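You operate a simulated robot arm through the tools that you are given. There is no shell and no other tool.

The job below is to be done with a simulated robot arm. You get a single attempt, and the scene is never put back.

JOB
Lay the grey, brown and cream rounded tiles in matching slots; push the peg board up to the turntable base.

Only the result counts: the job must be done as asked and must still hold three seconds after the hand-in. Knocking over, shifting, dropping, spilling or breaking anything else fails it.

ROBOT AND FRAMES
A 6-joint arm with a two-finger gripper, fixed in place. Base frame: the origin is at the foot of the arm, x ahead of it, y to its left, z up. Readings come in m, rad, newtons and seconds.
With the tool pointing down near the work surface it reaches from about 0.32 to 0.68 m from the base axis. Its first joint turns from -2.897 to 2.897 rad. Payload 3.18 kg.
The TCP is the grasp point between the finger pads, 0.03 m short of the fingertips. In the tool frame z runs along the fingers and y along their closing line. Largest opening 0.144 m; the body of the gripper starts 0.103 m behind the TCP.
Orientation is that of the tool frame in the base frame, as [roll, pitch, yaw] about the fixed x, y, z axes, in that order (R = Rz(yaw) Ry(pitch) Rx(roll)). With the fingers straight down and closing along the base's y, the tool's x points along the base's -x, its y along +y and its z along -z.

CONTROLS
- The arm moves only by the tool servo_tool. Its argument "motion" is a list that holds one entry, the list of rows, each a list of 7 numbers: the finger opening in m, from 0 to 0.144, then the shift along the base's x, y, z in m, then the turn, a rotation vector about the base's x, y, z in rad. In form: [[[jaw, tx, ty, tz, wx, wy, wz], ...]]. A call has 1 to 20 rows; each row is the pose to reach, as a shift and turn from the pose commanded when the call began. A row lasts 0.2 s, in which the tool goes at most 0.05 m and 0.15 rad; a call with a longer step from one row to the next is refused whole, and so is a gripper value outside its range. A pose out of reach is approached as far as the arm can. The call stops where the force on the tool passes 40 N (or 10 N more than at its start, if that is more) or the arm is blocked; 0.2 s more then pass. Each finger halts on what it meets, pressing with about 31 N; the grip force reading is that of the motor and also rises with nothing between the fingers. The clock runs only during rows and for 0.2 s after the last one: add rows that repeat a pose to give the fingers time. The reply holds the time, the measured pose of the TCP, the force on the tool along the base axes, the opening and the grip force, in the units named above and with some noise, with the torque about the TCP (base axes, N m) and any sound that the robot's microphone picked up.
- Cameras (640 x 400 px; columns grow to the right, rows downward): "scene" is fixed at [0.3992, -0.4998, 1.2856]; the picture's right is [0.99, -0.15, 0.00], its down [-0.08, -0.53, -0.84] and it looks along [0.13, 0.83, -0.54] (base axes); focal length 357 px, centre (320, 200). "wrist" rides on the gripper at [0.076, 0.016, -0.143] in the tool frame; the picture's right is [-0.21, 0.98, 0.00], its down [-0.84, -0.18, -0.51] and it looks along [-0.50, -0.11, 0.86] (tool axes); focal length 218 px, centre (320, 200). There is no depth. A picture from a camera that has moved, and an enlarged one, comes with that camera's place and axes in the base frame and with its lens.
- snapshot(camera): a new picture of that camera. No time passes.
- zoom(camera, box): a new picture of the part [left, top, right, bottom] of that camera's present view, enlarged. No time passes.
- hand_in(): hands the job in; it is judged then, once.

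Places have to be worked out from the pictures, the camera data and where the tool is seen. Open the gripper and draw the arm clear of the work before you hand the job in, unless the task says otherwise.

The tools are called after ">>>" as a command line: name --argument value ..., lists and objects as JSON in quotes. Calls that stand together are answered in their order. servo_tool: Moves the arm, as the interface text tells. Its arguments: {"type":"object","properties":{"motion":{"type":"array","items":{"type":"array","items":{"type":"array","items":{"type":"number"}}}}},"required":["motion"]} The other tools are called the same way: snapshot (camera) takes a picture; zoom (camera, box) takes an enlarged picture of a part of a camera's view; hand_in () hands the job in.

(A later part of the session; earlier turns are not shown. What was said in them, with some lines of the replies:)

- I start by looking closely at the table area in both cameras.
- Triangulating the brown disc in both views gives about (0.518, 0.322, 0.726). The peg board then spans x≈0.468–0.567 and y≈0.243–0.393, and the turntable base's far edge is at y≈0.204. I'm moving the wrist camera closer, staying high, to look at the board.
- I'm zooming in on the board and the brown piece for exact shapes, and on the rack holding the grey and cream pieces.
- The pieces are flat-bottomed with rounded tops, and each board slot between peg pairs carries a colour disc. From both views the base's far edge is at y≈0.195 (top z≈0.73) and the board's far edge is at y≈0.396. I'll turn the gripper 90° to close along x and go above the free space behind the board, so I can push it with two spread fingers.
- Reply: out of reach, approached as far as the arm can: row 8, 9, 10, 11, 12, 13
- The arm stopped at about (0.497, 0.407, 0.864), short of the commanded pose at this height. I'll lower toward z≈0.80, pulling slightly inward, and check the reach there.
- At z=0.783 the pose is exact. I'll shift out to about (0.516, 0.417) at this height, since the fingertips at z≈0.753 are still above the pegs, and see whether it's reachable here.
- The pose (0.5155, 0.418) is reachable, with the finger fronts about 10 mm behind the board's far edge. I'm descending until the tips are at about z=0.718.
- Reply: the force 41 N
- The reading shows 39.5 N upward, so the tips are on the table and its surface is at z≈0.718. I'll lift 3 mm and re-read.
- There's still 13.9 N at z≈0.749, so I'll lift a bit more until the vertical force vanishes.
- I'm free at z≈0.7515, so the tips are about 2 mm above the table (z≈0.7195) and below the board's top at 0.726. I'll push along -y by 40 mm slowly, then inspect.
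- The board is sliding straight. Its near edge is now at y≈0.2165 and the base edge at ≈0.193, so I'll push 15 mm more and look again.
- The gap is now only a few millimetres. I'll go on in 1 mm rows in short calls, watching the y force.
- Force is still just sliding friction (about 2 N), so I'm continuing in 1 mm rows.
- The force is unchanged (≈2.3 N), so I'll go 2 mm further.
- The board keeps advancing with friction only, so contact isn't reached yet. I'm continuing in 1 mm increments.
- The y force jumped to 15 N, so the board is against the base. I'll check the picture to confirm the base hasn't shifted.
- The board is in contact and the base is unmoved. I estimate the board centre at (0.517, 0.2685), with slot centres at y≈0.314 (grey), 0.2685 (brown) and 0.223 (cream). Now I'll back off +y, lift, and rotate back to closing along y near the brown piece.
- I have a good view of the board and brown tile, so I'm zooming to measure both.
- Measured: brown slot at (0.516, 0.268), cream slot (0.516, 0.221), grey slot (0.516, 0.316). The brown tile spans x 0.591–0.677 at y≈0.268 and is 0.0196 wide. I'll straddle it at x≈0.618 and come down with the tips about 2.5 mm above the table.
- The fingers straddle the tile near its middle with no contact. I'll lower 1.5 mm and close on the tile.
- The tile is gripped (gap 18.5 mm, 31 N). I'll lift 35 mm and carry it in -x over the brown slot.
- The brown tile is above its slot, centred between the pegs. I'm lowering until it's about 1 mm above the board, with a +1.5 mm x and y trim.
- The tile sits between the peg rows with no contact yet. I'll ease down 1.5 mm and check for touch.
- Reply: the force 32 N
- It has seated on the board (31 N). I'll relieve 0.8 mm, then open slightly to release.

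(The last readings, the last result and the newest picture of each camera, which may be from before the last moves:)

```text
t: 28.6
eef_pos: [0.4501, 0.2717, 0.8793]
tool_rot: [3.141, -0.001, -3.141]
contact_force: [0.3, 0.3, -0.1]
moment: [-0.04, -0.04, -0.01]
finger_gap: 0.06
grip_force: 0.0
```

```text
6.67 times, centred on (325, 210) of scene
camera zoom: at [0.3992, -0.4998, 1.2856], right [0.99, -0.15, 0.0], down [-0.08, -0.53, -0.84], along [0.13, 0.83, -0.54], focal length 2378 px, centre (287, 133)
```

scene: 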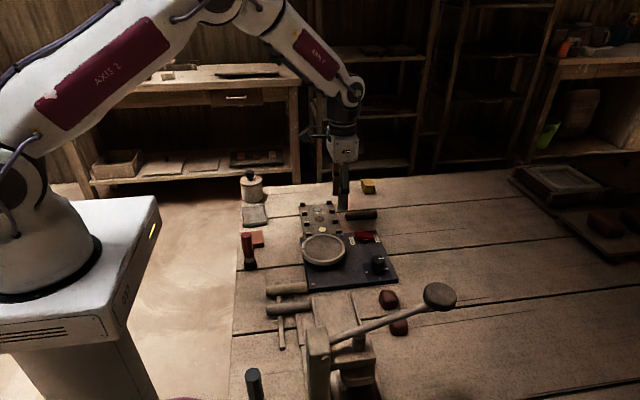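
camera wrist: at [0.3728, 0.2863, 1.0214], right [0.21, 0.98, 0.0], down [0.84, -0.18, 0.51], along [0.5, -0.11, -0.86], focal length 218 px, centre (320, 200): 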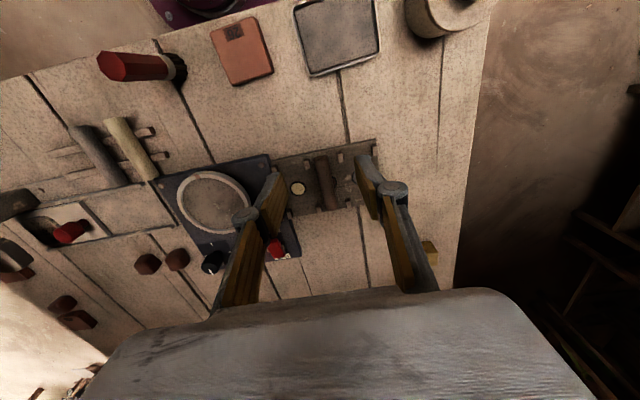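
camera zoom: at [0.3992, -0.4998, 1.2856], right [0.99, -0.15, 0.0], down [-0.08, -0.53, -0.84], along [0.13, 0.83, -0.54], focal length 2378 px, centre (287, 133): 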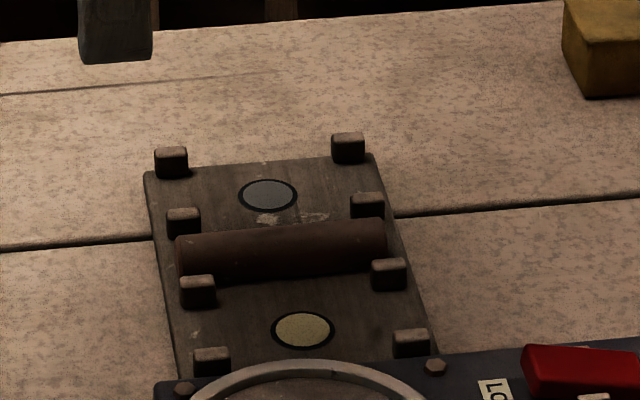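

The brown tile is seated squarely in its slot. Next I'm going to view the rack with the cream and grey tiles from above, keeping high over the upright brush.

>>> servo_tool --motion '[[[0.06, -0.01, -0.02, 0.015, 0, 0, 0], [0.06, -0.02, -0.045, 0.03, 0, 0, 0], [0.06, -0.032, -0.07, 0.045, 0, 0, 0], [0.06, -0.044, -0.1, 0.05, 0, 0, 0], [0.06, -0.056, -0.13, 0.05, 0, 0, 0], [0.06, -0.07, -0.16, 0.05, 0, 0, 0], [0.06, -0.084, -0.19, 0.05, 0, 0, 0], [0.06, -0.1, -0.22, 0.045, 0, 0, 0], [0.06, -0.12, -0.25, 0.03, 0, 0, 0], [0.06, -0.12, -0.26, 0.02, 0, 0, 0], [0.06, -0.12, -0.26, 0.02, 0, 0, 0]]]'

>>> snapshot --camera "wrist"

>>> zoom --camera "wrist" --box '[240, 100, 400, 240]'

>>> snapshot --camera "scene"

```text
t: 31.0
eef_pos: [0.3321, 0.0105, 0.8993]
tool_rot: [3.141, 0.002, 3.141]
contact_force: [0.3, 0.0, -0.2]
moment: [-0.03, -0.02, 0.0]
finger_gap: 0.0602
grip_force: 0.1
```

```text
taken
camera wrist: at [0.2552, 0.0258, 1.0419], right [0.21, 0.98, 0.0], down [0.84, -0.18, 0.51], along [0.5, -0.11, -0.86], focal length 218 px, centre (320, 200)
```

wrist: 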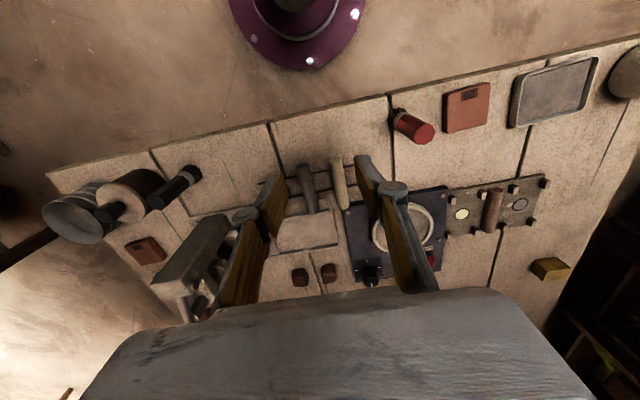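

```text
2.86 times, centred on (320, 170) of wrist
camera zoom: at [0.2552, 0.0258, 1.0419], right [0.21, 0.98, 0.0], down [0.84, -0.18, 0.51], along [0.5, -0.11, -0.86], focal length 624 px, centre (320, 286)
```

zoom: 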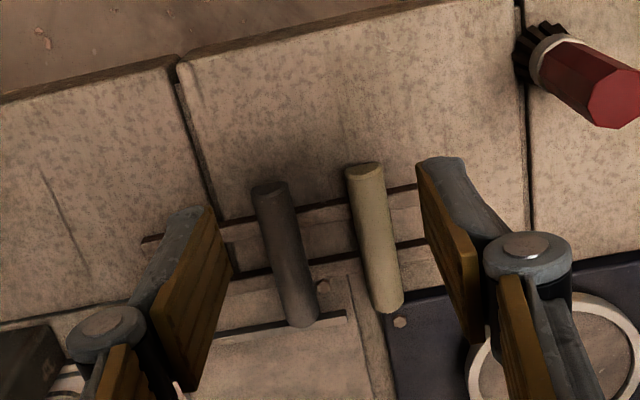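

```text
taken
```

scene: 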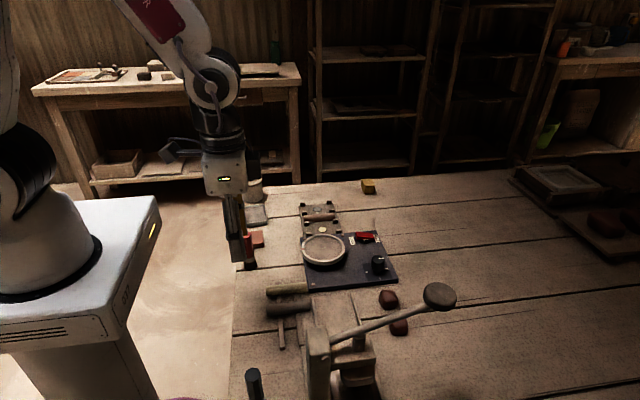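

I estimate cream at y≈0.0235 and grey at y≈-0.027, both spanning x≈0.37–0.454. I need the rail height, so I'm zooming in on the rack in both views.

>>> zoom --camera "wrist" --box '[270, 150, 350, 220]'

>>> zoom --camera "scene" --box '[260, 275, 320, 325]'

>>> zoom --camera "scene" --box '[260, 305, 310, 355]'

```text
5.71 times, centred on (310, 185) of wrist
camera zoom: at [0.2552, 0.0258, 1.0419], right [0.21, 0.98, 0.0], down [0.84, -0.18, 0.51], along [0.5, -0.11, -0.86], focal length 1247 px, centre (377, 286)
```

zoom: 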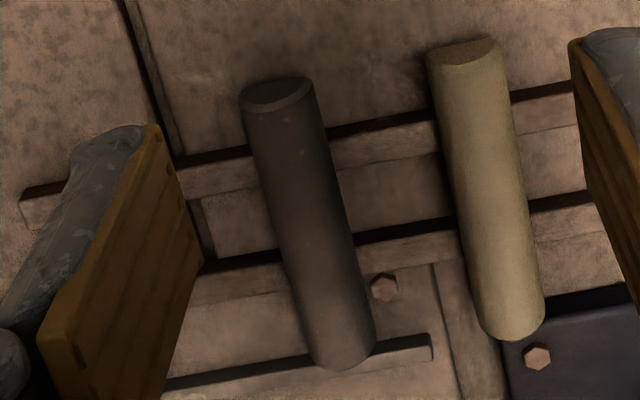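

```text
8.00 times, centred on (290, 300) of scene
camera zoom: at [0.3992, -0.4998, 1.2856], right [0.99, -0.15, 0.0], down [-0.08, -0.53, -0.84], along [0.13, 0.83, -0.54], focal length 2853 px, centre (560, -600)
```

zoom: 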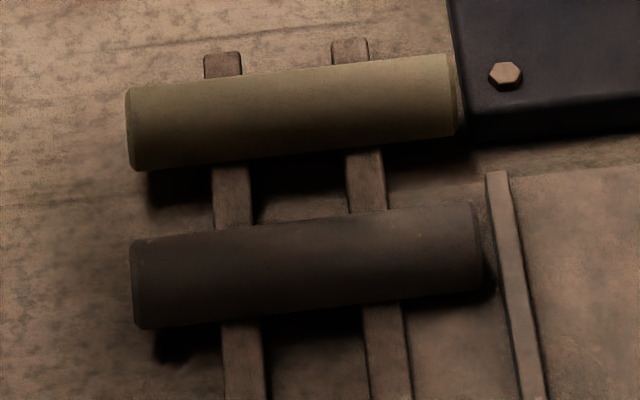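

```text
8.00 times, centred on (285, 330) of scene
camera zoom: at [0.3992, -0.4998, 1.2856], right [0.99, -0.15, 0.0], down [-0.08, -0.53, -0.84], along [0.13, 0.83, -0.54], focal length 2853 px, centre (600, -840)
```

zoom: 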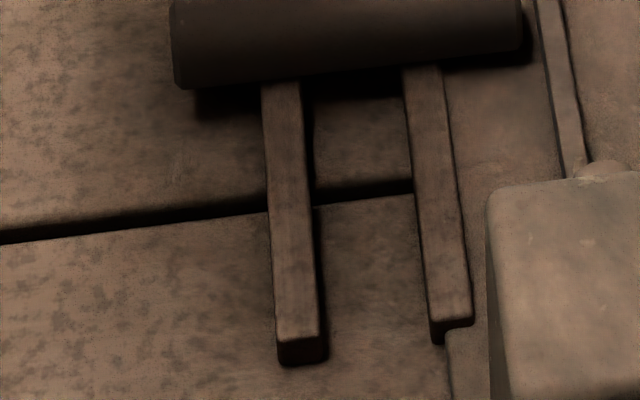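

Rail tops are at z≈0.728, so the tiles' bottoms are there too. Fingertips must stop about 3 mm above that (TCP≈0.761). I'm moving over the cream tile with a 40 mm opening at z≈0.80 and checking alignment.

>>> servo_tool --motion '[[[0.04, 0.02, 0.004, -0.02, 0, 0, 0], [0.04, 0.04, 0.008, -0.045, 0, 0, 0], [0.04, 0.06, 0.012, -0.07, 0, 0, 0], [0.04, 0.08, 0.013, -0.09, 0, 0, 0], [0.04, 0.08, 0.013, -0.1, 0, 0, 0], [0.04, 0.08, 0.013, -0.1, 0, 0, 0]]]'

>>> zoom --camera "wrist" --box '[200, 90, 440, 270]'

>>> zoom --camera "scene" --box '[240, 240, 340, 320]'

```text
t: 32.4
eef_pos: [0.4116, 0.0233, 0.7998]
tool_rot: [3.141, 0.0, 3.141]
contact_force: [-1.0, -0.8, -0.2]
moment: [-0.03, -0.02, 0.01]
finger_gap: 0.0399
grip_force: 0.1
```

```text
2.22 times, centred on (320, 180) of wrist
camera zoom: at [0.3348, 0.0375, 0.9427], right [0.21, 0.98, 0.0], down [0.84, -0.18, 0.51], along [0.5, -0.11, -0.86], focal length 485 px, centre (320, 244)
```

zoom: 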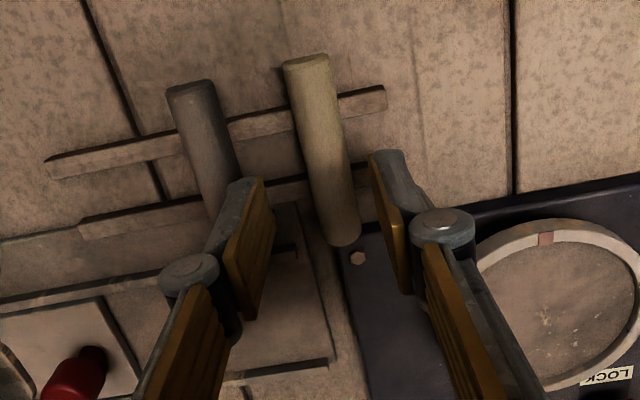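

```text
5.00 times, centred on (290, 280) of scene
camera zoom: at [0.3992, -0.4998, 1.2856], right [0.99, -0.15, 0.0], down [-0.08, -0.53, -0.84], along [0.13, 0.83, -0.54], focal length 1783 px, centre (470, -200)
```

zoom: 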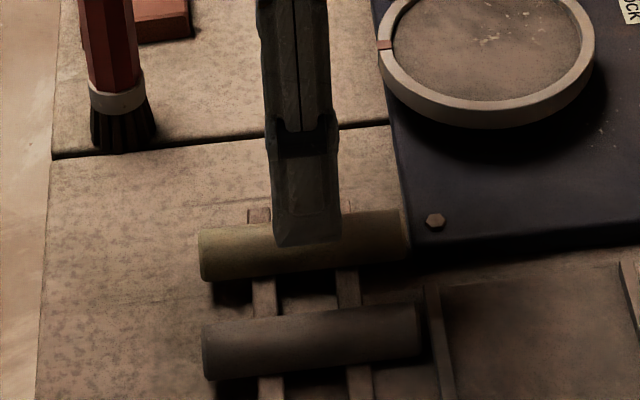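

Aligned: the tile centre is at ≈(0.412, 0.024). I'm descending to TCP z≈0.762.

>>> servo_tool --motion '[[[0.04, 0, 0.0005, -0.012, 0, 0, 0], [0.04, 0, 0.0005, -0.024, 0, 0, 0], [0.04, 0, 0.0005, -0.033, 0, 0, 0], [0.04, 0, 0.0005, -0.038, 0, 0, 0], [0.04, 0, 0.0005, -0.038, 0, 0, 0]]]'

>>> zoom --camera "scene" --box '[260, 265, 330, 320]'

>>> zoom --camera "wrist" --box '[220, 90, 420, 250]'

```text
t: 33.6
eef_pos: [0.4108, 0.0232, 0.7607]
tool_rot: [-3.141, 0.0, -3.141]
contact_force: [0.0, -0.9, -0.7]
moment: [0.02, 0.01, 0.03]
finger_gap: 0.0403
grip_force: 0.1
```

```text
7.27 times, centred on (295, 292) of scene
camera zoom: at [0.3992, -0.4998, 1.2856], right [0.99, -0.15, 0.0], down [-0.08, -0.53, -0.84], along [0.13, 0.83, -0.54], focal length 2594 px, centre (502, -473)
```

zoom: 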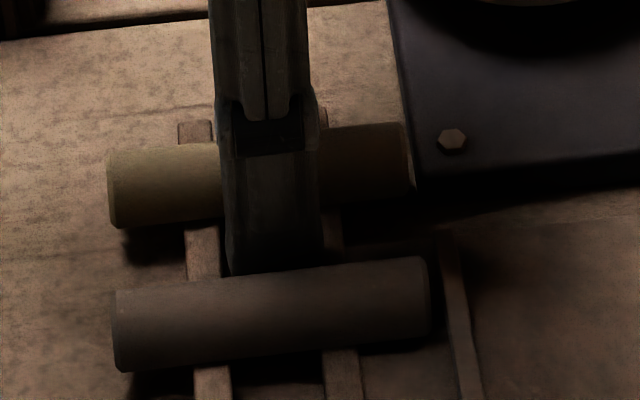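

```text
2.50 times, centred on (320, 170) of wrist
camera zoom: at [0.3355, 0.0389, 0.9032], right [0.21, 0.98, 0.0], down [0.84, -0.18, 0.51], along [0.5, -0.11, -0.86], focal length 546 px, centre (320, 275)
```

zoom: 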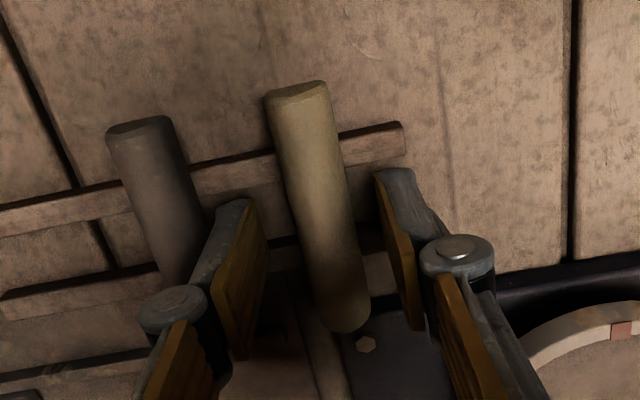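

No contact and clear of the grey tile, so I'm closing on the cream tile.

>>> servo_tool --motion '[[[0.03, 0, 0, 0, 0, 0, 0], [0.02, 0, 0, 0, 0, 0, 0], [0.01, 0, 0, 0, 0, 0, 0], [0.005, 0, 0, 0, 0, 0, 0], [0.005, 0, 0, 0, 0, 0, 0]]]'

```text
t: 34.8
eef_pos: [0.4114, 0.0241, 0.7604]
tool_rot: [-3.141, 0.0, 3.142]
contact_force: [-0.3, -0.9, -0.5]
moment: [-0.03, 0.0, 0.0]
finger_gap: 0.0194
grip_force: 31.1
```

Gripped (gap 19.4 mm). I'll lift straight up 8 cm, checking that the rack stays put.

>>> servo_tool --motion '[[[0.005, 0, 0, 0.005, 0, 0, 0], [0.005, 0, 0, 0.015, 0, 0, 0], [0.005, 0, 0, 0.035, 0, 0, 0], [0.005, 0, 0, 0.06, 0, 0, 0], [0.005, 0, 0, 0.08, 0, 0, 0], [0.005, 0, 0, 0.08, 0, 0, 0]]]'

>>> zoom --camera "scene" --box '[240, 230, 350, 330]'

>>> snapshot --camera "wrist"

```text
t: 36.2
eef_pos: [0.4133, 0.0203, 0.8416]
tool_rot: [3.142, -0.001, -3.142]
contact_force: [-0.1, 0.2, -0.1]
moment: [-0.02, -0.01, -0.02]
finger_gap: 0.0191
grip_force: 31.0
```

```text
4.00 times, centred on (295, 280) of scene
camera zoom: at [0.3992, -0.4998, 1.2856], right [0.99, -0.15, 0.0], down [-0.08, -0.53, -0.84], along [0.13, 0.83, -0.54], focal length 1426 px, centre (420, -120)
```

zoom: 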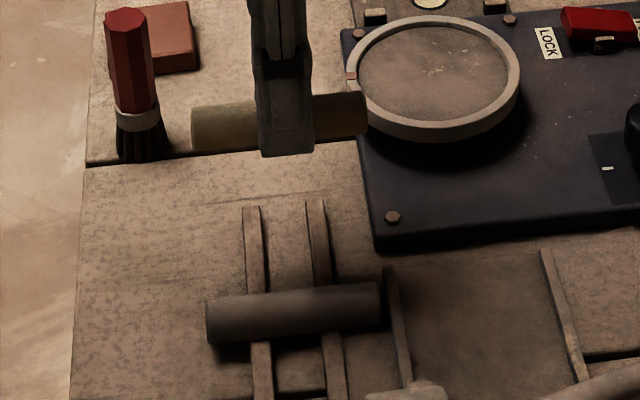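

```text
taken
camera wrist: at [0.3361, 0.0362, 0.9855], right [0.21, 0.98, 0.0], down [0.84, -0.18, 0.51], along [0.5, -0.11, -0.86], focal length 218 px, centre (320, 200)
```

wrist: 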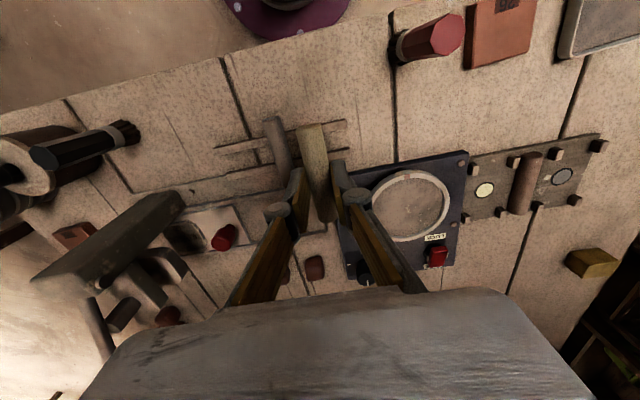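

The cream tile is held level and the rack hasn't moved. I'm carrying it high over the turntable to above the cream slot at (0.5165, 0.2225).

>>> servo_tool --motion '[[[0.005, 0.012, 0.022, 0.005, 0, 0, 0], [0.005, 0.024, 0.045, 0.01, 0, 0, 0], [0.005, 0.036, 0.068, 0.01, 0, 0, 0], [0.005, 0.048, 0.091, 0.01, 0, 0, 0], [0.005, 0.06, 0.114, 0.01, 0, 0, 0], [0.005, 0.072, 0.137, 0.01, 0, 0, 0], [0.005, 0.084, 0.16, 0.005, 0, 0, 0], [0.005, 0.096, 0.182, -0.01, 0, 0, 0], [0.005, 0.1045, 0.199, -0.03, 0, 0, 0], [0.005, 0.1045, 0.199, -0.05, 0, 0, 0], [0.005, 0.1045, 0.199, -0.05, 0, 0, 0]]]'

>>> zoom --camera "wrist" --box '[200, 90, 440, 270]'

>>> zoom --camera "scene" --box '[280, 180, 370, 250]'

```text
t: 38.6
eef_pos: [0.5161, 0.2218, 0.7946]
tool_rot: [3.141, 0.0, 3.14]
contact_force: [-0.4, 0.3, 0.2]
moment: [0.02, -0.03, 0.02]
finger_gap: 0.0194
grip_force: 30.8
```

```text
2.22 times, centred on (320, 180) of wrist
camera zoom: at [0.4393, 0.2367, 0.9369], right [0.21, 0.98, 0.0], down [0.84, -0.18, 0.51], along [0.5, -0.11, -0.86], focal length 485 px, centre (320, 244)
```

zoom: 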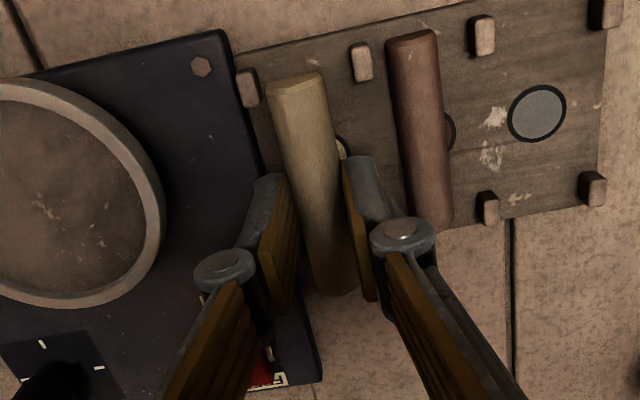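

```text
5.71 times, centred on (325, 215) of scene
camera zoom: at [0.3992, -0.4998, 1.2856], right [0.99, -0.15, 0.0], down [-0.08, -0.53, -0.84], along [0.13, 0.83, -0.54], focal length 2038 px, centre (291, 114)
```

zoom: 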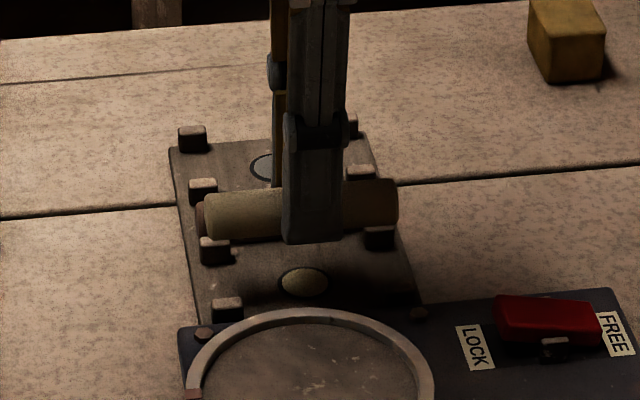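

The tile is over the cream slot. I'm descending 30 mm, then checking.

>>> servo_tool --motion '[[[0.005, -0.0005, -0.0005, -0.01, 0, 0, 0], [0.005, -0.001, -0.0005, -0.02, 0, 0, 0], [0.005, -0.001, -0.0005, -0.027, 0, 0, 0], [0.005, -0.001, -0.0005, -0.0295, 0, 0, 0], [0.005, -0.001, -0.0005, -0.0295, 0, 0, 0]]]'

>>> zoom --camera "wrist" --box '[200, 90, 440, 270]'

>>> zoom --camera "scene" --box '[290, 190, 370, 250]'

```text
t: 39.8
eef_pos: [0.5153, 0.2219, 0.7642]
tool_rot: [3.141, -0.001, -3.141]
contact_force: [0.4, -0.1, -1.3]
moment: [0.02, 0.0, -0.02]
finger_gap: 0.0194
grip_force: 30.2
```

```text
2.22 times, centred on (320, 180) of wrist
camera zoom: at [0.4387, 0.2372, 0.9068], right [0.21, 0.98, 0.0], down [0.84, -0.18, 0.51], along [0.5, -0.11, -0.86], focal length 485 px, centre (320, 244)
```

zoom: 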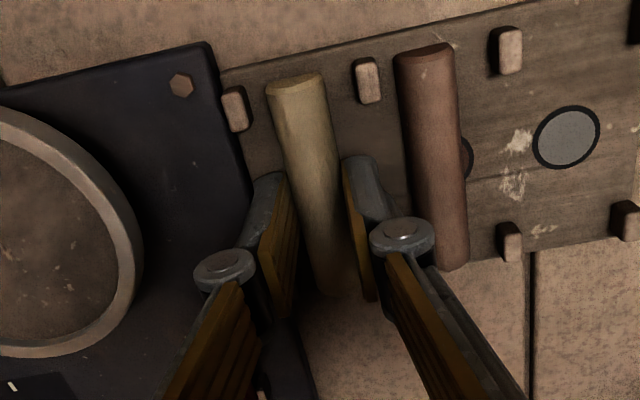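

```text
6.67 times, centred on (330, 220) of scene
camera zoom: at [0.3992, -0.4998, 1.2856], right [0.99, -0.15, 0.0], down [-0.08, -0.53, -0.84], along [0.13, 0.83, -0.54], focal length 2378 px, centre (253, 67)
```

zoom: 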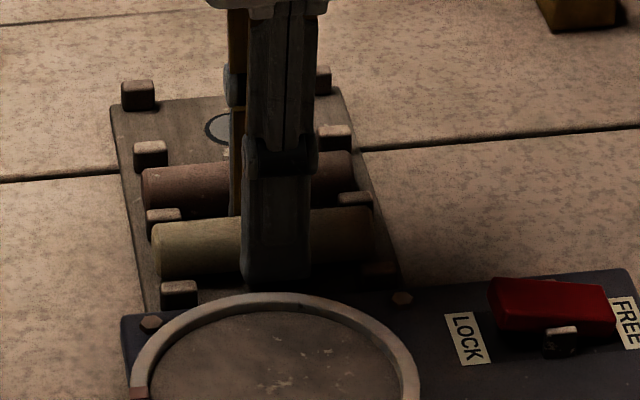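

The tile sits between the peg pairs, a few millimetres above the board. I'm lowering in 1 mm steps for contact.

>>> servo_tool --motion '[[[0.005, 0, 0, -0.001, 0, 0, 0], [0.005, 0, 0, -0.002, 0, 0, 0], [0.005, 0, 0, -0.003, 0, 0, 0]]]'

```text
t: 40.6
eef_pos: [0.5161, 0.2215, 0.7614]
tool_rot: [-3.141, 0.0, 3.141]
contact_force: [0.5, 0.8, -0.6]
moment: [0.02, -0.01, 0.01]
finger_gap: 0.0193
grip_force: 31.0
```

No contact yet at z≈0.761, so I'm continuing.

>>> servo_tool --motion '[[[0.005, 0, 0, -0.001, 0, 0, 0], [0.005, 0, 0, -0.002, 0, 0, 0]]]'

```text
t: 41.2
eef_pos: [0.5161, 0.2223, 0.759]
tool_rot: [3.141, 0.0, -3.141]
contact_force: [0.8, -0.4, -1.3]
moment: [-0.02, 0.02, -0.01]
finger_gap: 0.0194
grip_force: 30.8
```

Still free at 0.759, so I'll go 1 mm more.

>>> servo_tool --motion '[[[0.005, 0, 0, -0.0006, 0, 0, 0], [0.005, 0, 0, -0.0012, 0, 0, 0]]]'

```text
t: 41.8
eef_pos: [0.5157, 0.2214, 0.7583]
tool_rot: [3.139, 0.005, 3.14]
contact_force: [-5.4, -0.1, 25.3]
moment: [-0.01, 0.4, 0.0]
finger_gap: 0.0193
grip_force: 31.2
```

The tile is seated (25 N). I'll relieve 0.7 mm, open to 32 mm, and lift.

>>> servo_tool --motion '[[[0.005, 0, 0, 0.0007, 0, 0, 0], [0.015, 0, 0, 0.0007, 0, 0, 0], [0.022, 0, 0, 0.0007, 0, 0, 0], [0.032, 0, 0, 0.0007, 0, 0, 0], [0.032, 0, 0, 0.0007, 0, 0, 0]]]'

>>> servo_tool --motion '[[[0.032, 0, 0, 0.01, 0, 0, 0], [0.032, 0, 0, 0.03, 0, 0, 0], [0.032, 0, 0, 0.06, 0, 0, 0], [0.032, 0, 0, 0.09, 0, 0, 0], [0.04, -0.015, -0.02, 0.11, 0, 0, 0], [0.04, -0.03, -0.05, 0.12, 0, 0, 0], [0.04, -0.03, -0.05, 0.12, 0, 0, 0]]]'

>>> zoom --camera "scene" --box '[280, 180, 370, 250]'

>>> snapshot --camera "wrist"

```text
t: 43.0
eef_pos: [0.5146, 0.2213, 0.756]
tool_rot: [-3.141, 0.0, -3.141]
contact_force: [2.5, 0.2, 6.7]
moment: [-0.02, -0.04, -0.01]
finger_gap: 0.0327
grip_force: 0.2
```

```text
t: 44.6
eef_pos: [0.4867, 0.171, 0.8778]
tool_rot: [3.141, 0.0, -3.14]
contact_force: [-0.2, 0.1, -0.1]
moment: [0.03, 0.04, 0.01]
finger_gap: 0.04
grip_force: 0.1
```

```text
5.71 times, centred on (325, 215) of scene
camera zoom: at [0.3992, -0.4998, 1.2856], right [0.99, -0.15, 0.0], down [-0.08, -0.53, -0.84], along [0.13, 0.83, -0.54], focal length 2038 px, centre (291, 114)
```

zoom: 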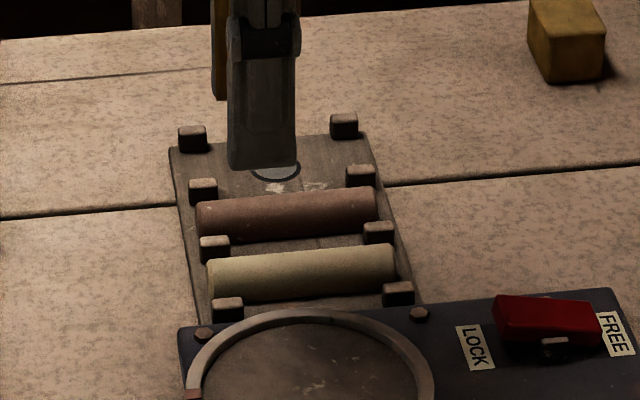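

```text
taken
camera wrist: at [0.4095, 0.1859, 1.0207], right [0.21, 0.98, 0.0], down [0.84, -0.18, 0.51], along [0.5, -0.11, -0.86], focal length 218 px, centre (320, 200)
```

wrist: 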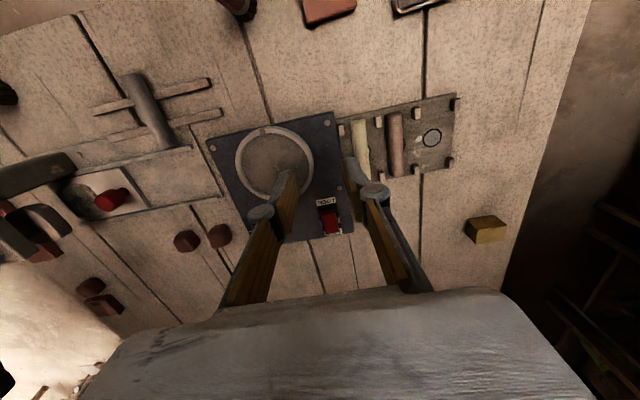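

Brown and cream are both seated correctly. I'm going to the grey tile at (0.4115, -0.027), stopping at z≈0.80 for an alignment check.

>>> servo_tool --motion '[[[0.04, -0.01, -0.025, 0, 0, 0, 0], [0.04, -0.02, -0.05, 0, 0, 0, 0], [0.04, -0.03, -0.078, 0, 0, 0, 0], [0.04, -0.04, -0.106, 0, 0, 0, 0], [0.04, -0.05, -0.134, 0, 0, 0, 0], [0.04, -0.06, -0.162, -0.01, 0, 0, 0], [0.04, -0.07, -0.185, -0.03, 0, 0, 0], [0.04, -0.074, -0.198, -0.055, 0, 0, 0], [0.04, -0.074, -0.198, -0.078, 0, 0, 0], [0.04, -0.074, -0.198, -0.078, 0, 0, 0]]]'

>>> zoom --camera "wrist" --box '[200, 90, 440, 270]'

>>> zoom --camera "scene" --box '[240, 250, 360, 340]'

```text
t: 46.8
eef_pos: [0.4096, -0.0245, 0.7978]
tool_rot: [3.14, 0.0, 3.141]
contact_force: [-1.0, 0.1, -0.3]
moment: [-0.02, 0.01, -0.03]
finger_gap: 0.0401
grip_force: 0.1
```

```text
2.22 times, centred on (320, 180) of wrist
camera zoom: at [0.3333, -0.0099, 0.9409], right [0.21, 0.98, 0.0], down [0.84, -0.18, 0.51], along [0.5, -0.11, -0.86], focal length 485 px, centre (320, 244)
```

zoom: 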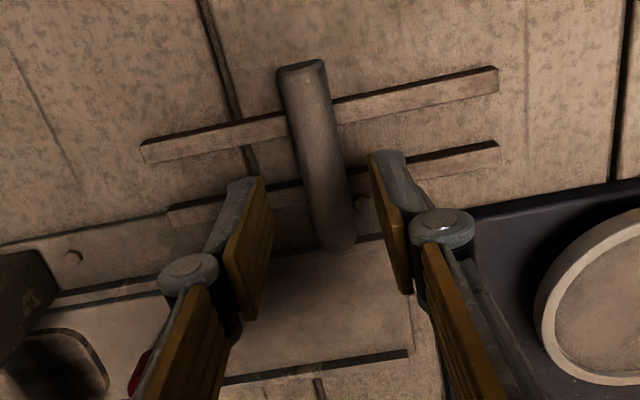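

```text
4.44 times, centred on (300, 295) of scene
camera zoom: at [0.3992, -0.4998, 1.2856], right [0.99, -0.15, 0.0], down [-0.08, -0.53, -0.84], along [0.13, 0.83, -0.54], focal length 1585 px, centre (409, -222)
```

zoom: 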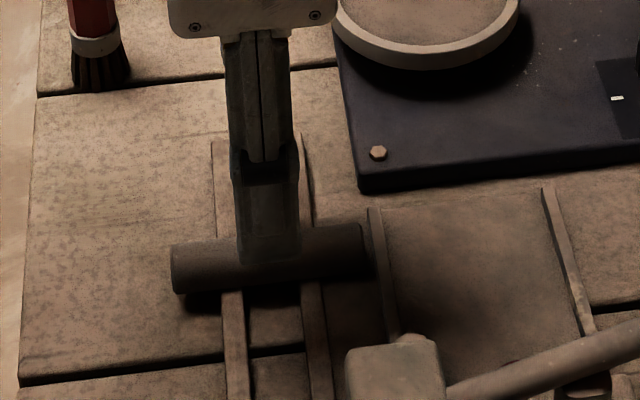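

The grey tile's centre is at ≈(0.412, -0.026), aligned within 1–2 mm. I'm descending to TCP z≈0.761.

>>> servo_tool --motion '[[[0.04, 0.0015, 0, -0.012, 0, 0, 0], [0.04, 0.0015, 0, -0.024, 0, 0, 0], [0.04, 0.0015, 0, -0.033, 0, 0, 0], [0.04, 0.0015, 0, -0.0365, 0, 0, 0], [0.04, 0.0015, 0, -0.0365, 0, 0, 0]]]'

>>> zoom --camera "wrist" --box '[220, 90, 420, 250]'

```text
t: 48.0
eef_pos: [0.4122, -0.0267, 0.7623]
tool_rot: [3.141, -0.001, 3.141]
contact_force: [-1.0, 0.2, -0.4]
moment: [0.0, -0.02, 0.0]
finger_gap: 0.0401
grip_force: 0.0
```

```text
2.50 times, centred on (320, 170) of wrist
camera zoom: at [0.3354, -0.0112, 0.905], right [0.21, 0.98, 0.0], down [0.84, -0.18, 0.51], along [0.5, -0.11, -0.86], focal length 546 px, centre (320, 275)
```

zoom: 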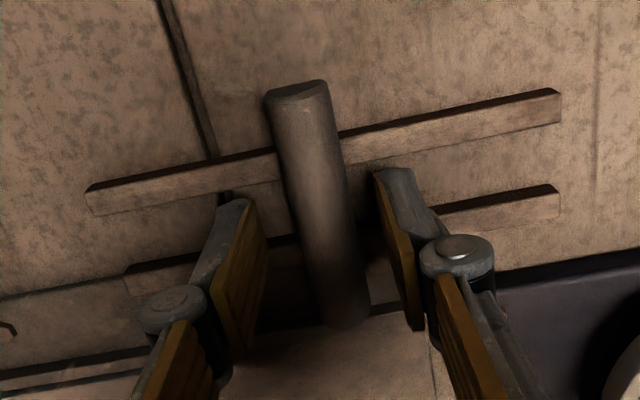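

The tile is straddled without contact. I'm closing on it.

>>> servo_tool --motion '[[[0.03, 0, 0, -0.001, 0, 0, 0], [0.02, 0, 0, -0.001, 0, 0, 0], [0.01, 0, 0, -0.001, 0, 0, 0], [0.005, 0, 0, -0.001, 0, 0, 0], [0.005, 0, 0, -0.001, 0, 0, 0]]]'

>>> servo_tool --motion '[[[0.005, 0, 0, 0.005, 0, 0, 0], [0.005, 0, 0, 0.015, 0, 0, 0], [0.005, 0, 0, 0.035, 0, 0, 0], [0.005, 0, 0, 0.06, 0, 0, 0], [0.005, 0, 0, 0.08, 0, 0, 0], [0.005, 0, 0, 0.08, 0, 0, 0]]]'

>>> zoom --camera "scene" --box '[240, 230, 350, 350]'

```text
t: 49.2
eef_pos: [0.4136, -0.0278, 0.761]
tool_rot: [3.141, 0.001, 3.141]
contact_force: [0.0, -0.7, 0.1]
moment: [0.01, 0.04, 0.02]
finger_gap: 0.0192
grip_force: 30.9
```

```text
t: 50.6
eef_pos: [0.4132, -0.025, 0.8428]
tool_rot: [-3.141, -0.001, -3.141]
contact_force: [0.6, -0.7, -1.2]
moment: [-0.03, 0.01, -0.04]
finger_gap: 0.0189
grip_force: 30.7
```

```text
3.33 times, centred on (295, 290) of scene
camera zoom: at [0.3992, -0.4998, 1.2856], right [0.99, -0.15, 0.0], down [-0.08, -0.53, -0.84], along [0.13, 0.83, -0.54], focal length 1189 px, centre (403, -100)
```

zoom: 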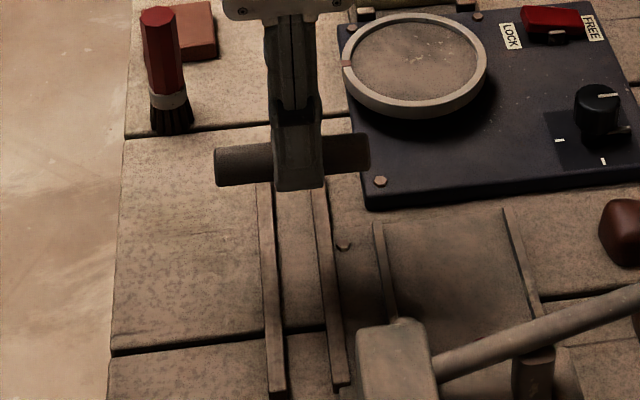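

The grey tile is lifted cleanly. I'm carrying it to above the grey slot at (0.516, 0.315).

>>> servo_tool --motion '[[[0.005, 0.008, 0.026, 0.005, 0, 0, 0], [0.005, 0.018, 0.058, 0.01, 0, 0, 0], [0.005, 0.028, 0.09, 0.01, 0, 0, 0], [0.005, 0.038, 0.122, 0.01, 0, 0, 0], [0.005, 0.048, 0.154, 0.01, 0, 0, 0], [0.005, 0.058, 0.186, 0.01, 0, 0, 0], [0.005, 0.068, 0.218, 0.01, 0, 0, 0], [0.005, 0.078, 0.25, 0.01, 0, 0, 0], [0.005, 0.088, 0.282, 0.005, 0, 0, 0], [0.005, 0.096, 0.314, -0.005, 0, 0, 0], [0.005, 0.1035, 0.341, -0.025, 0, 0, 0], [0.005, 0.1035, 0.341, -0.045, 0, 0, 0], [0.005, 0.1035, 0.341, -0.045, 0, 0, 0]]]'

>>> zoom --camera "wrist" --box '[200, 90, 440, 270]'

>>> zoom --camera "scene" --box '[280, 170, 370, 240]'

```text
t: 53.4
eef_pos: [0.5164, 0.3154, 0.7956]
tool_rot: [3.14, 0.0, -3.142]
contact_force: [0.1, 0.5, -0.9]
moment: [-0.01, -0.03, 0.04]
finger_gap: 0.019
grip_force: 31.2
```

```text
2.22 times, centred on (320, 180) of wrist
camera zoom: at [0.4399, 0.3307, 0.9384], right [0.21, 0.98, 0.0], down [0.84, -0.18, 0.51], along [0.5, -0.11, -0.86], focal length 485 px, centre (320, 244)
```

zoom: 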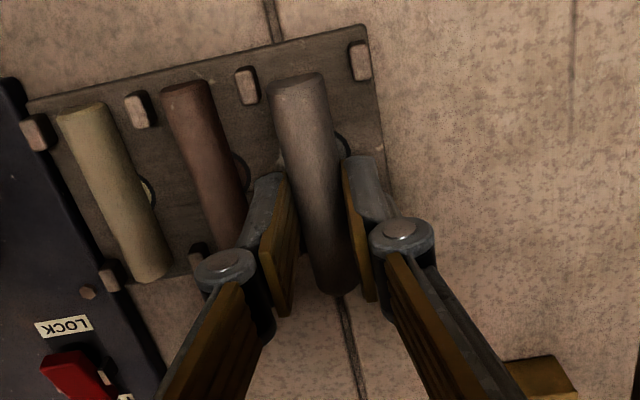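

```text
5.71 times, centred on (325, 205) of scene
camera zoom: at [0.3992, -0.4998, 1.2856], right [0.99, -0.15, 0.0], down [-0.08, -0.53, -0.84], along [0.13, 0.83, -0.54], focal length 2038 px, centre (291, 171)
```

zoom: 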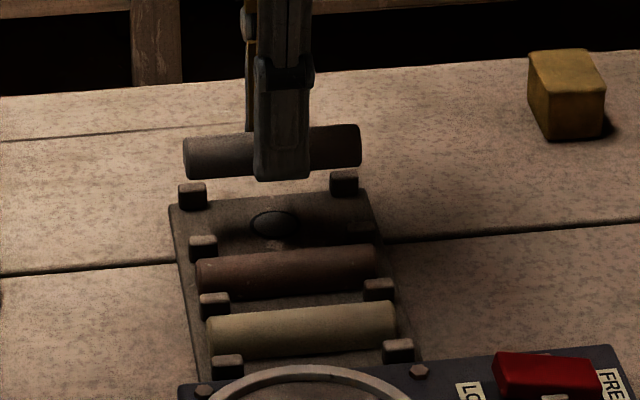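

Pegs measure y≈0.338 and 0.291, so the slot centre is 0.3147, within 1 mm of the tool. I'm descending to about 3 mm above the board.

>>> servo_tool --motion '[[[0.005, -0.0005, -0.0005, -0.01, 0, 0, 0], [0.005, -0.0005, -0.0007, -0.02, 0, 0, 0], [0.005, -0.0005, -0.0007, -0.028, 0, 0, 0], [0.005, -0.0005, -0.0007, -0.033, 0, 0, 0], [0.005, -0.0005, -0.0007, -0.033, 0, 0, 0]]]'

>>> zoom --camera "wrist" --box '[200, 90, 440, 270]'

>>> zoom --camera "scene" --box '[280, 170, 370, 240]'

```text
t: 54.6
eef_pos: [0.5155, 0.3145, 0.7635]
tool_rot: [-3.14, 0.002, -3.141]
contact_force: [-0.1, -0.5, -0.8]
moment: [-0.02, -0.02, 0.0]
finger_gap: 0.0191
grip_force: 31.0
```

```text
2.22 times, centred on (320, 180) of wrist
camera zoom: at [0.4386, 0.3291, 0.9068], right [0.21, 0.98, 0.0], down [0.84, -0.18, 0.51], along [0.5, -0.11, -0.86], focal length 485 px, centre (320, 244)
```

zoom: 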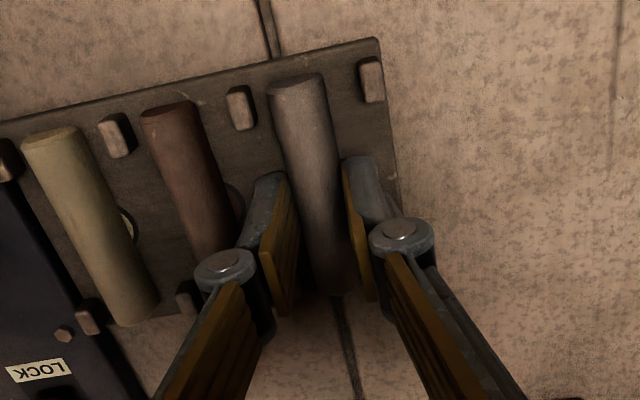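

```text
5.71 times, centred on (325, 205) of scene
camera zoom: at [0.3992, -0.4998, 1.2856], right [0.99, -0.15, 0.0], down [-0.08, -0.53, -0.84], along [0.13, 0.83, -0.54], focal length 2038 px, centre (291, 171)
```

zoom: 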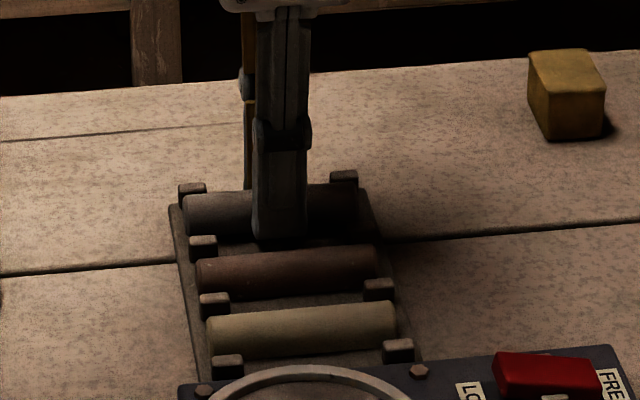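

The grey tile is between its pegs. I'm lowering in small steps to contact.

>>> servo_tool --motion '[[[0.005, 0, 0, -0.001, 0, 0, 0], [0.005, 0, 0, -0.002, 0, 0, 0], [0.005, 0, 0, -0.003, 0, 0, 0]]]'

>>> servo_tool --motion '[[[0.005, 0, 0, -0.0006, 0, 0, 0], [0.005, 0, 0, -0.0012, 0, 0, 0]]]'

```text
t: 55.4
eef_pos: [0.5151, 0.3139, 0.7599]
tool_rot: [3.14, -0.001, 3.141]
contact_force: [0.6, 0.1, -0.2]
moment: [0.03, -0.01, 0.03]
finger_gap: 0.019
grip_force: 31.3
```

```text
t: 56.0
eef_pos: [0.5172, 0.3146, 0.7581]
tool_rot: [-3.141, -0.001, 3.141]
contact_force: [-5.0, -1.4, 10.5]
moment: [-0.02, 0.12, 0.0]
finger_gap: 0.019
grip_force: 30.6
```

The tile just touched the board (10 N), so I'm releasing here and then lifting clear.

>>> servo_tool --motion '[[[0.005, 0, 0, 0.0004, 0, 0, 0], [0.015, 0, 0, 0.0006, 0, 0, 0], [0.022, 0, 0, 0.0006, 0, 0, 0], [0.032, 0, 0, 0.0006, 0, 0, 0], [0.032, 0, 0, 0.0006, 0, 0, 0]]]'

>>> servo_tool --motion '[[[0.032, 0, 0, 0.01, 0, 0, 0], [0.032, 0, 0, 0.03, 0, 0, 0], [0.032, 0, 0, 0.06, 0, 0, 0], [0.032, -0.01, 0, 0.09, 0, 0, 0], [0.04, -0.04, 0, 0.11, 0, 0, 0], [0.06, -0.08, 0, 0.13, 0, 0, 0], [0.06, -0.12, 0, 0.15, 0, 0, 0], [0.06, -0.15, 0, 0.17, 0, 0, 0], [0.06, -0.15, 0, 0.17, 0, 0, 0]]]'

>>> snapshot --camera "scene"

>>> zoom --camera "scene" --box '[285, 185, 365, 245]'

>>> zoom --camera "wrist" --box '[220, 120, 440, 270]'

```text
t: 57.2
eef_pos: [0.5156, 0.3142, 0.759]
tool_rot: [3.14, 0.0, 3.141]
contact_force: [-0.6, -0.5, -1.0]
moment: [0.03, 0.0, 0.04]
finger_gap: 0.0319
grip_force: 0.0
```

```text
t: 59.2
eef_pos: [0.3672, 0.3137, 0.9243]
tool_rot: [3.141, 0.001, -3.141]
contact_force: [0.4, -0.2, -0.6]
moment: [-0.01, 0.04, 0.0]
finger_gap: 0.06
grip_force: 0.1
```

```text
taken
```

scene: 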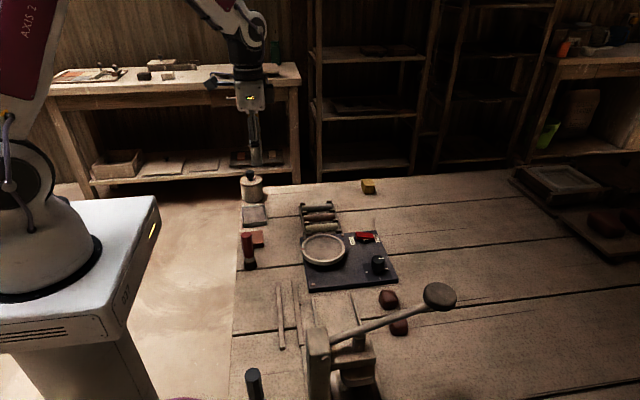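

```text
6.67 times, centred on (325, 215) of scene
camera zoom: at [0.3992, -0.4998, 1.2856], right [0.99, -0.15, 0.0], down [-0.08, -0.53, -0.84], along [0.13, 0.83, -0.54], focal length 2378 px, centre (287, 100)
```

zoom: 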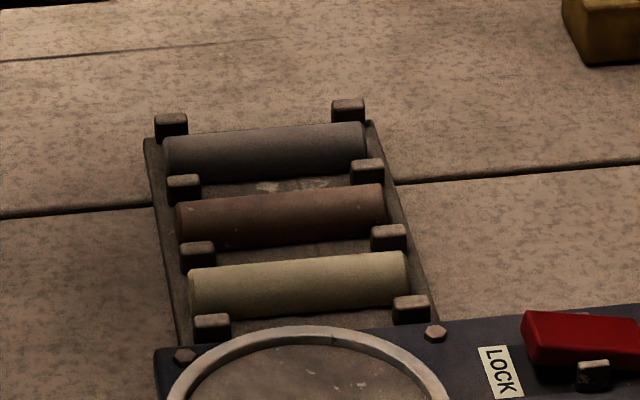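

```text
2.67 times, centred on (330, 195) of wrist
camera zoom: at [0.2901, 0.3283, 1.0671], right [0.21, 0.98, 0.0], down [0.84, -0.18, 0.51], along [0.5, -0.11, -0.86], focal length 582 px, centre (293, 213)
```

zoom: 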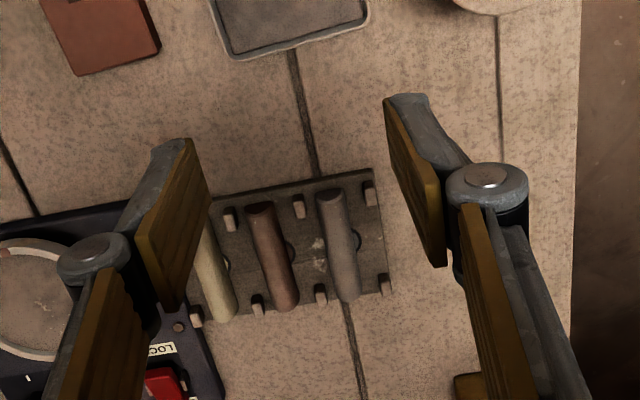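

All three tiles sit in their matching slots. I'll check the board/base joint from above with the wrist camera, fingers open wide and high.

>>> servo_tool --motion '[[[0.08, 0, -0.03, 0.01, 0, 0, 0], [0.1, 0, -0.06, 0.01, 0, 0, 0], [0.12, 0, -0.09, 0.01, 0, 0, 0], [0.14, 0, -0.11, 0.01, 0, 0, 0], [0.144, 0, -0.11, 0.01, 0, 0, 0]]]'

>>> snapshot --camera "wrist"

>>> zoom --camera "wrist" --box '[290, 140, 410, 230]'

```text
t: 60.4
eef_pos: [0.3653, 0.2023, 0.9389]
tool_rot: [-3.141, 0.001, -3.141]
contact_force: [-0.1, 0.0, 0.3]
moment: [0.0, -0.01, 0.0]
finger_gap: 0.144
grip_force: 0.0
```

```text
taken
camera wrist: at [0.2877, 0.2175, 1.0817], right [0.21, 0.98, 0.0], down [0.84, -0.18, 0.51], along [0.5, -0.11, -0.86], focal length 218 px, centre (320, 200)
```

wrist: 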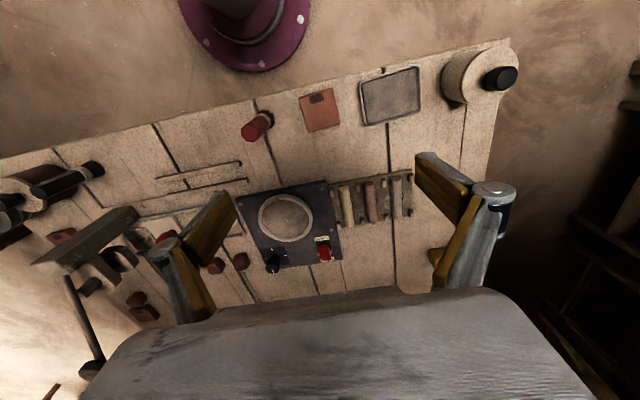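

```text
4.44 times, centred on (350, 185) of wrist
camera zoom: at [0.2877, 0.2175, 1.0817], right [0.21, 0.98, 0.0], down [0.84, -0.18, 0.51], along [0.5, -0.11, -0.86], focal length 970 px, centre (187, 267)
```

zoom: 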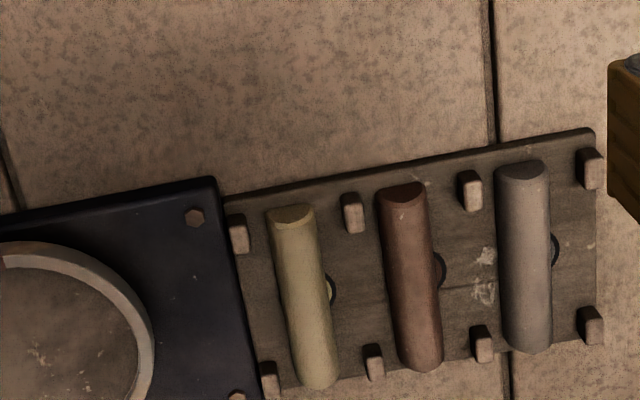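

The board's edge is flush against the turntable base, each tile lies in its own slot, nothing else has moved, and the open gripper is clear of the work. I'm handing in.

>>> hand_in

```text
The job is handed in.
```

The job is done and handed in; no verdict on it came back. The grey, brown and cream tiles are each lying between the pegs of the slot with their colour. The peg board is pushed up flush against the turntable base.

- **Board:** I pushed it about 50 mm until it touched the base, where the force rose to 15 N. The base did not shift, and the final pictures show the edge still flush.
- **Tiles:** Each one was lowered until it touched the board, released, and checked in the pictures afterwards.
- **Everything else:** In the last pictures the rack rails, brush, jar, press and other objects are where they started. The gripper is open and clear of the work.
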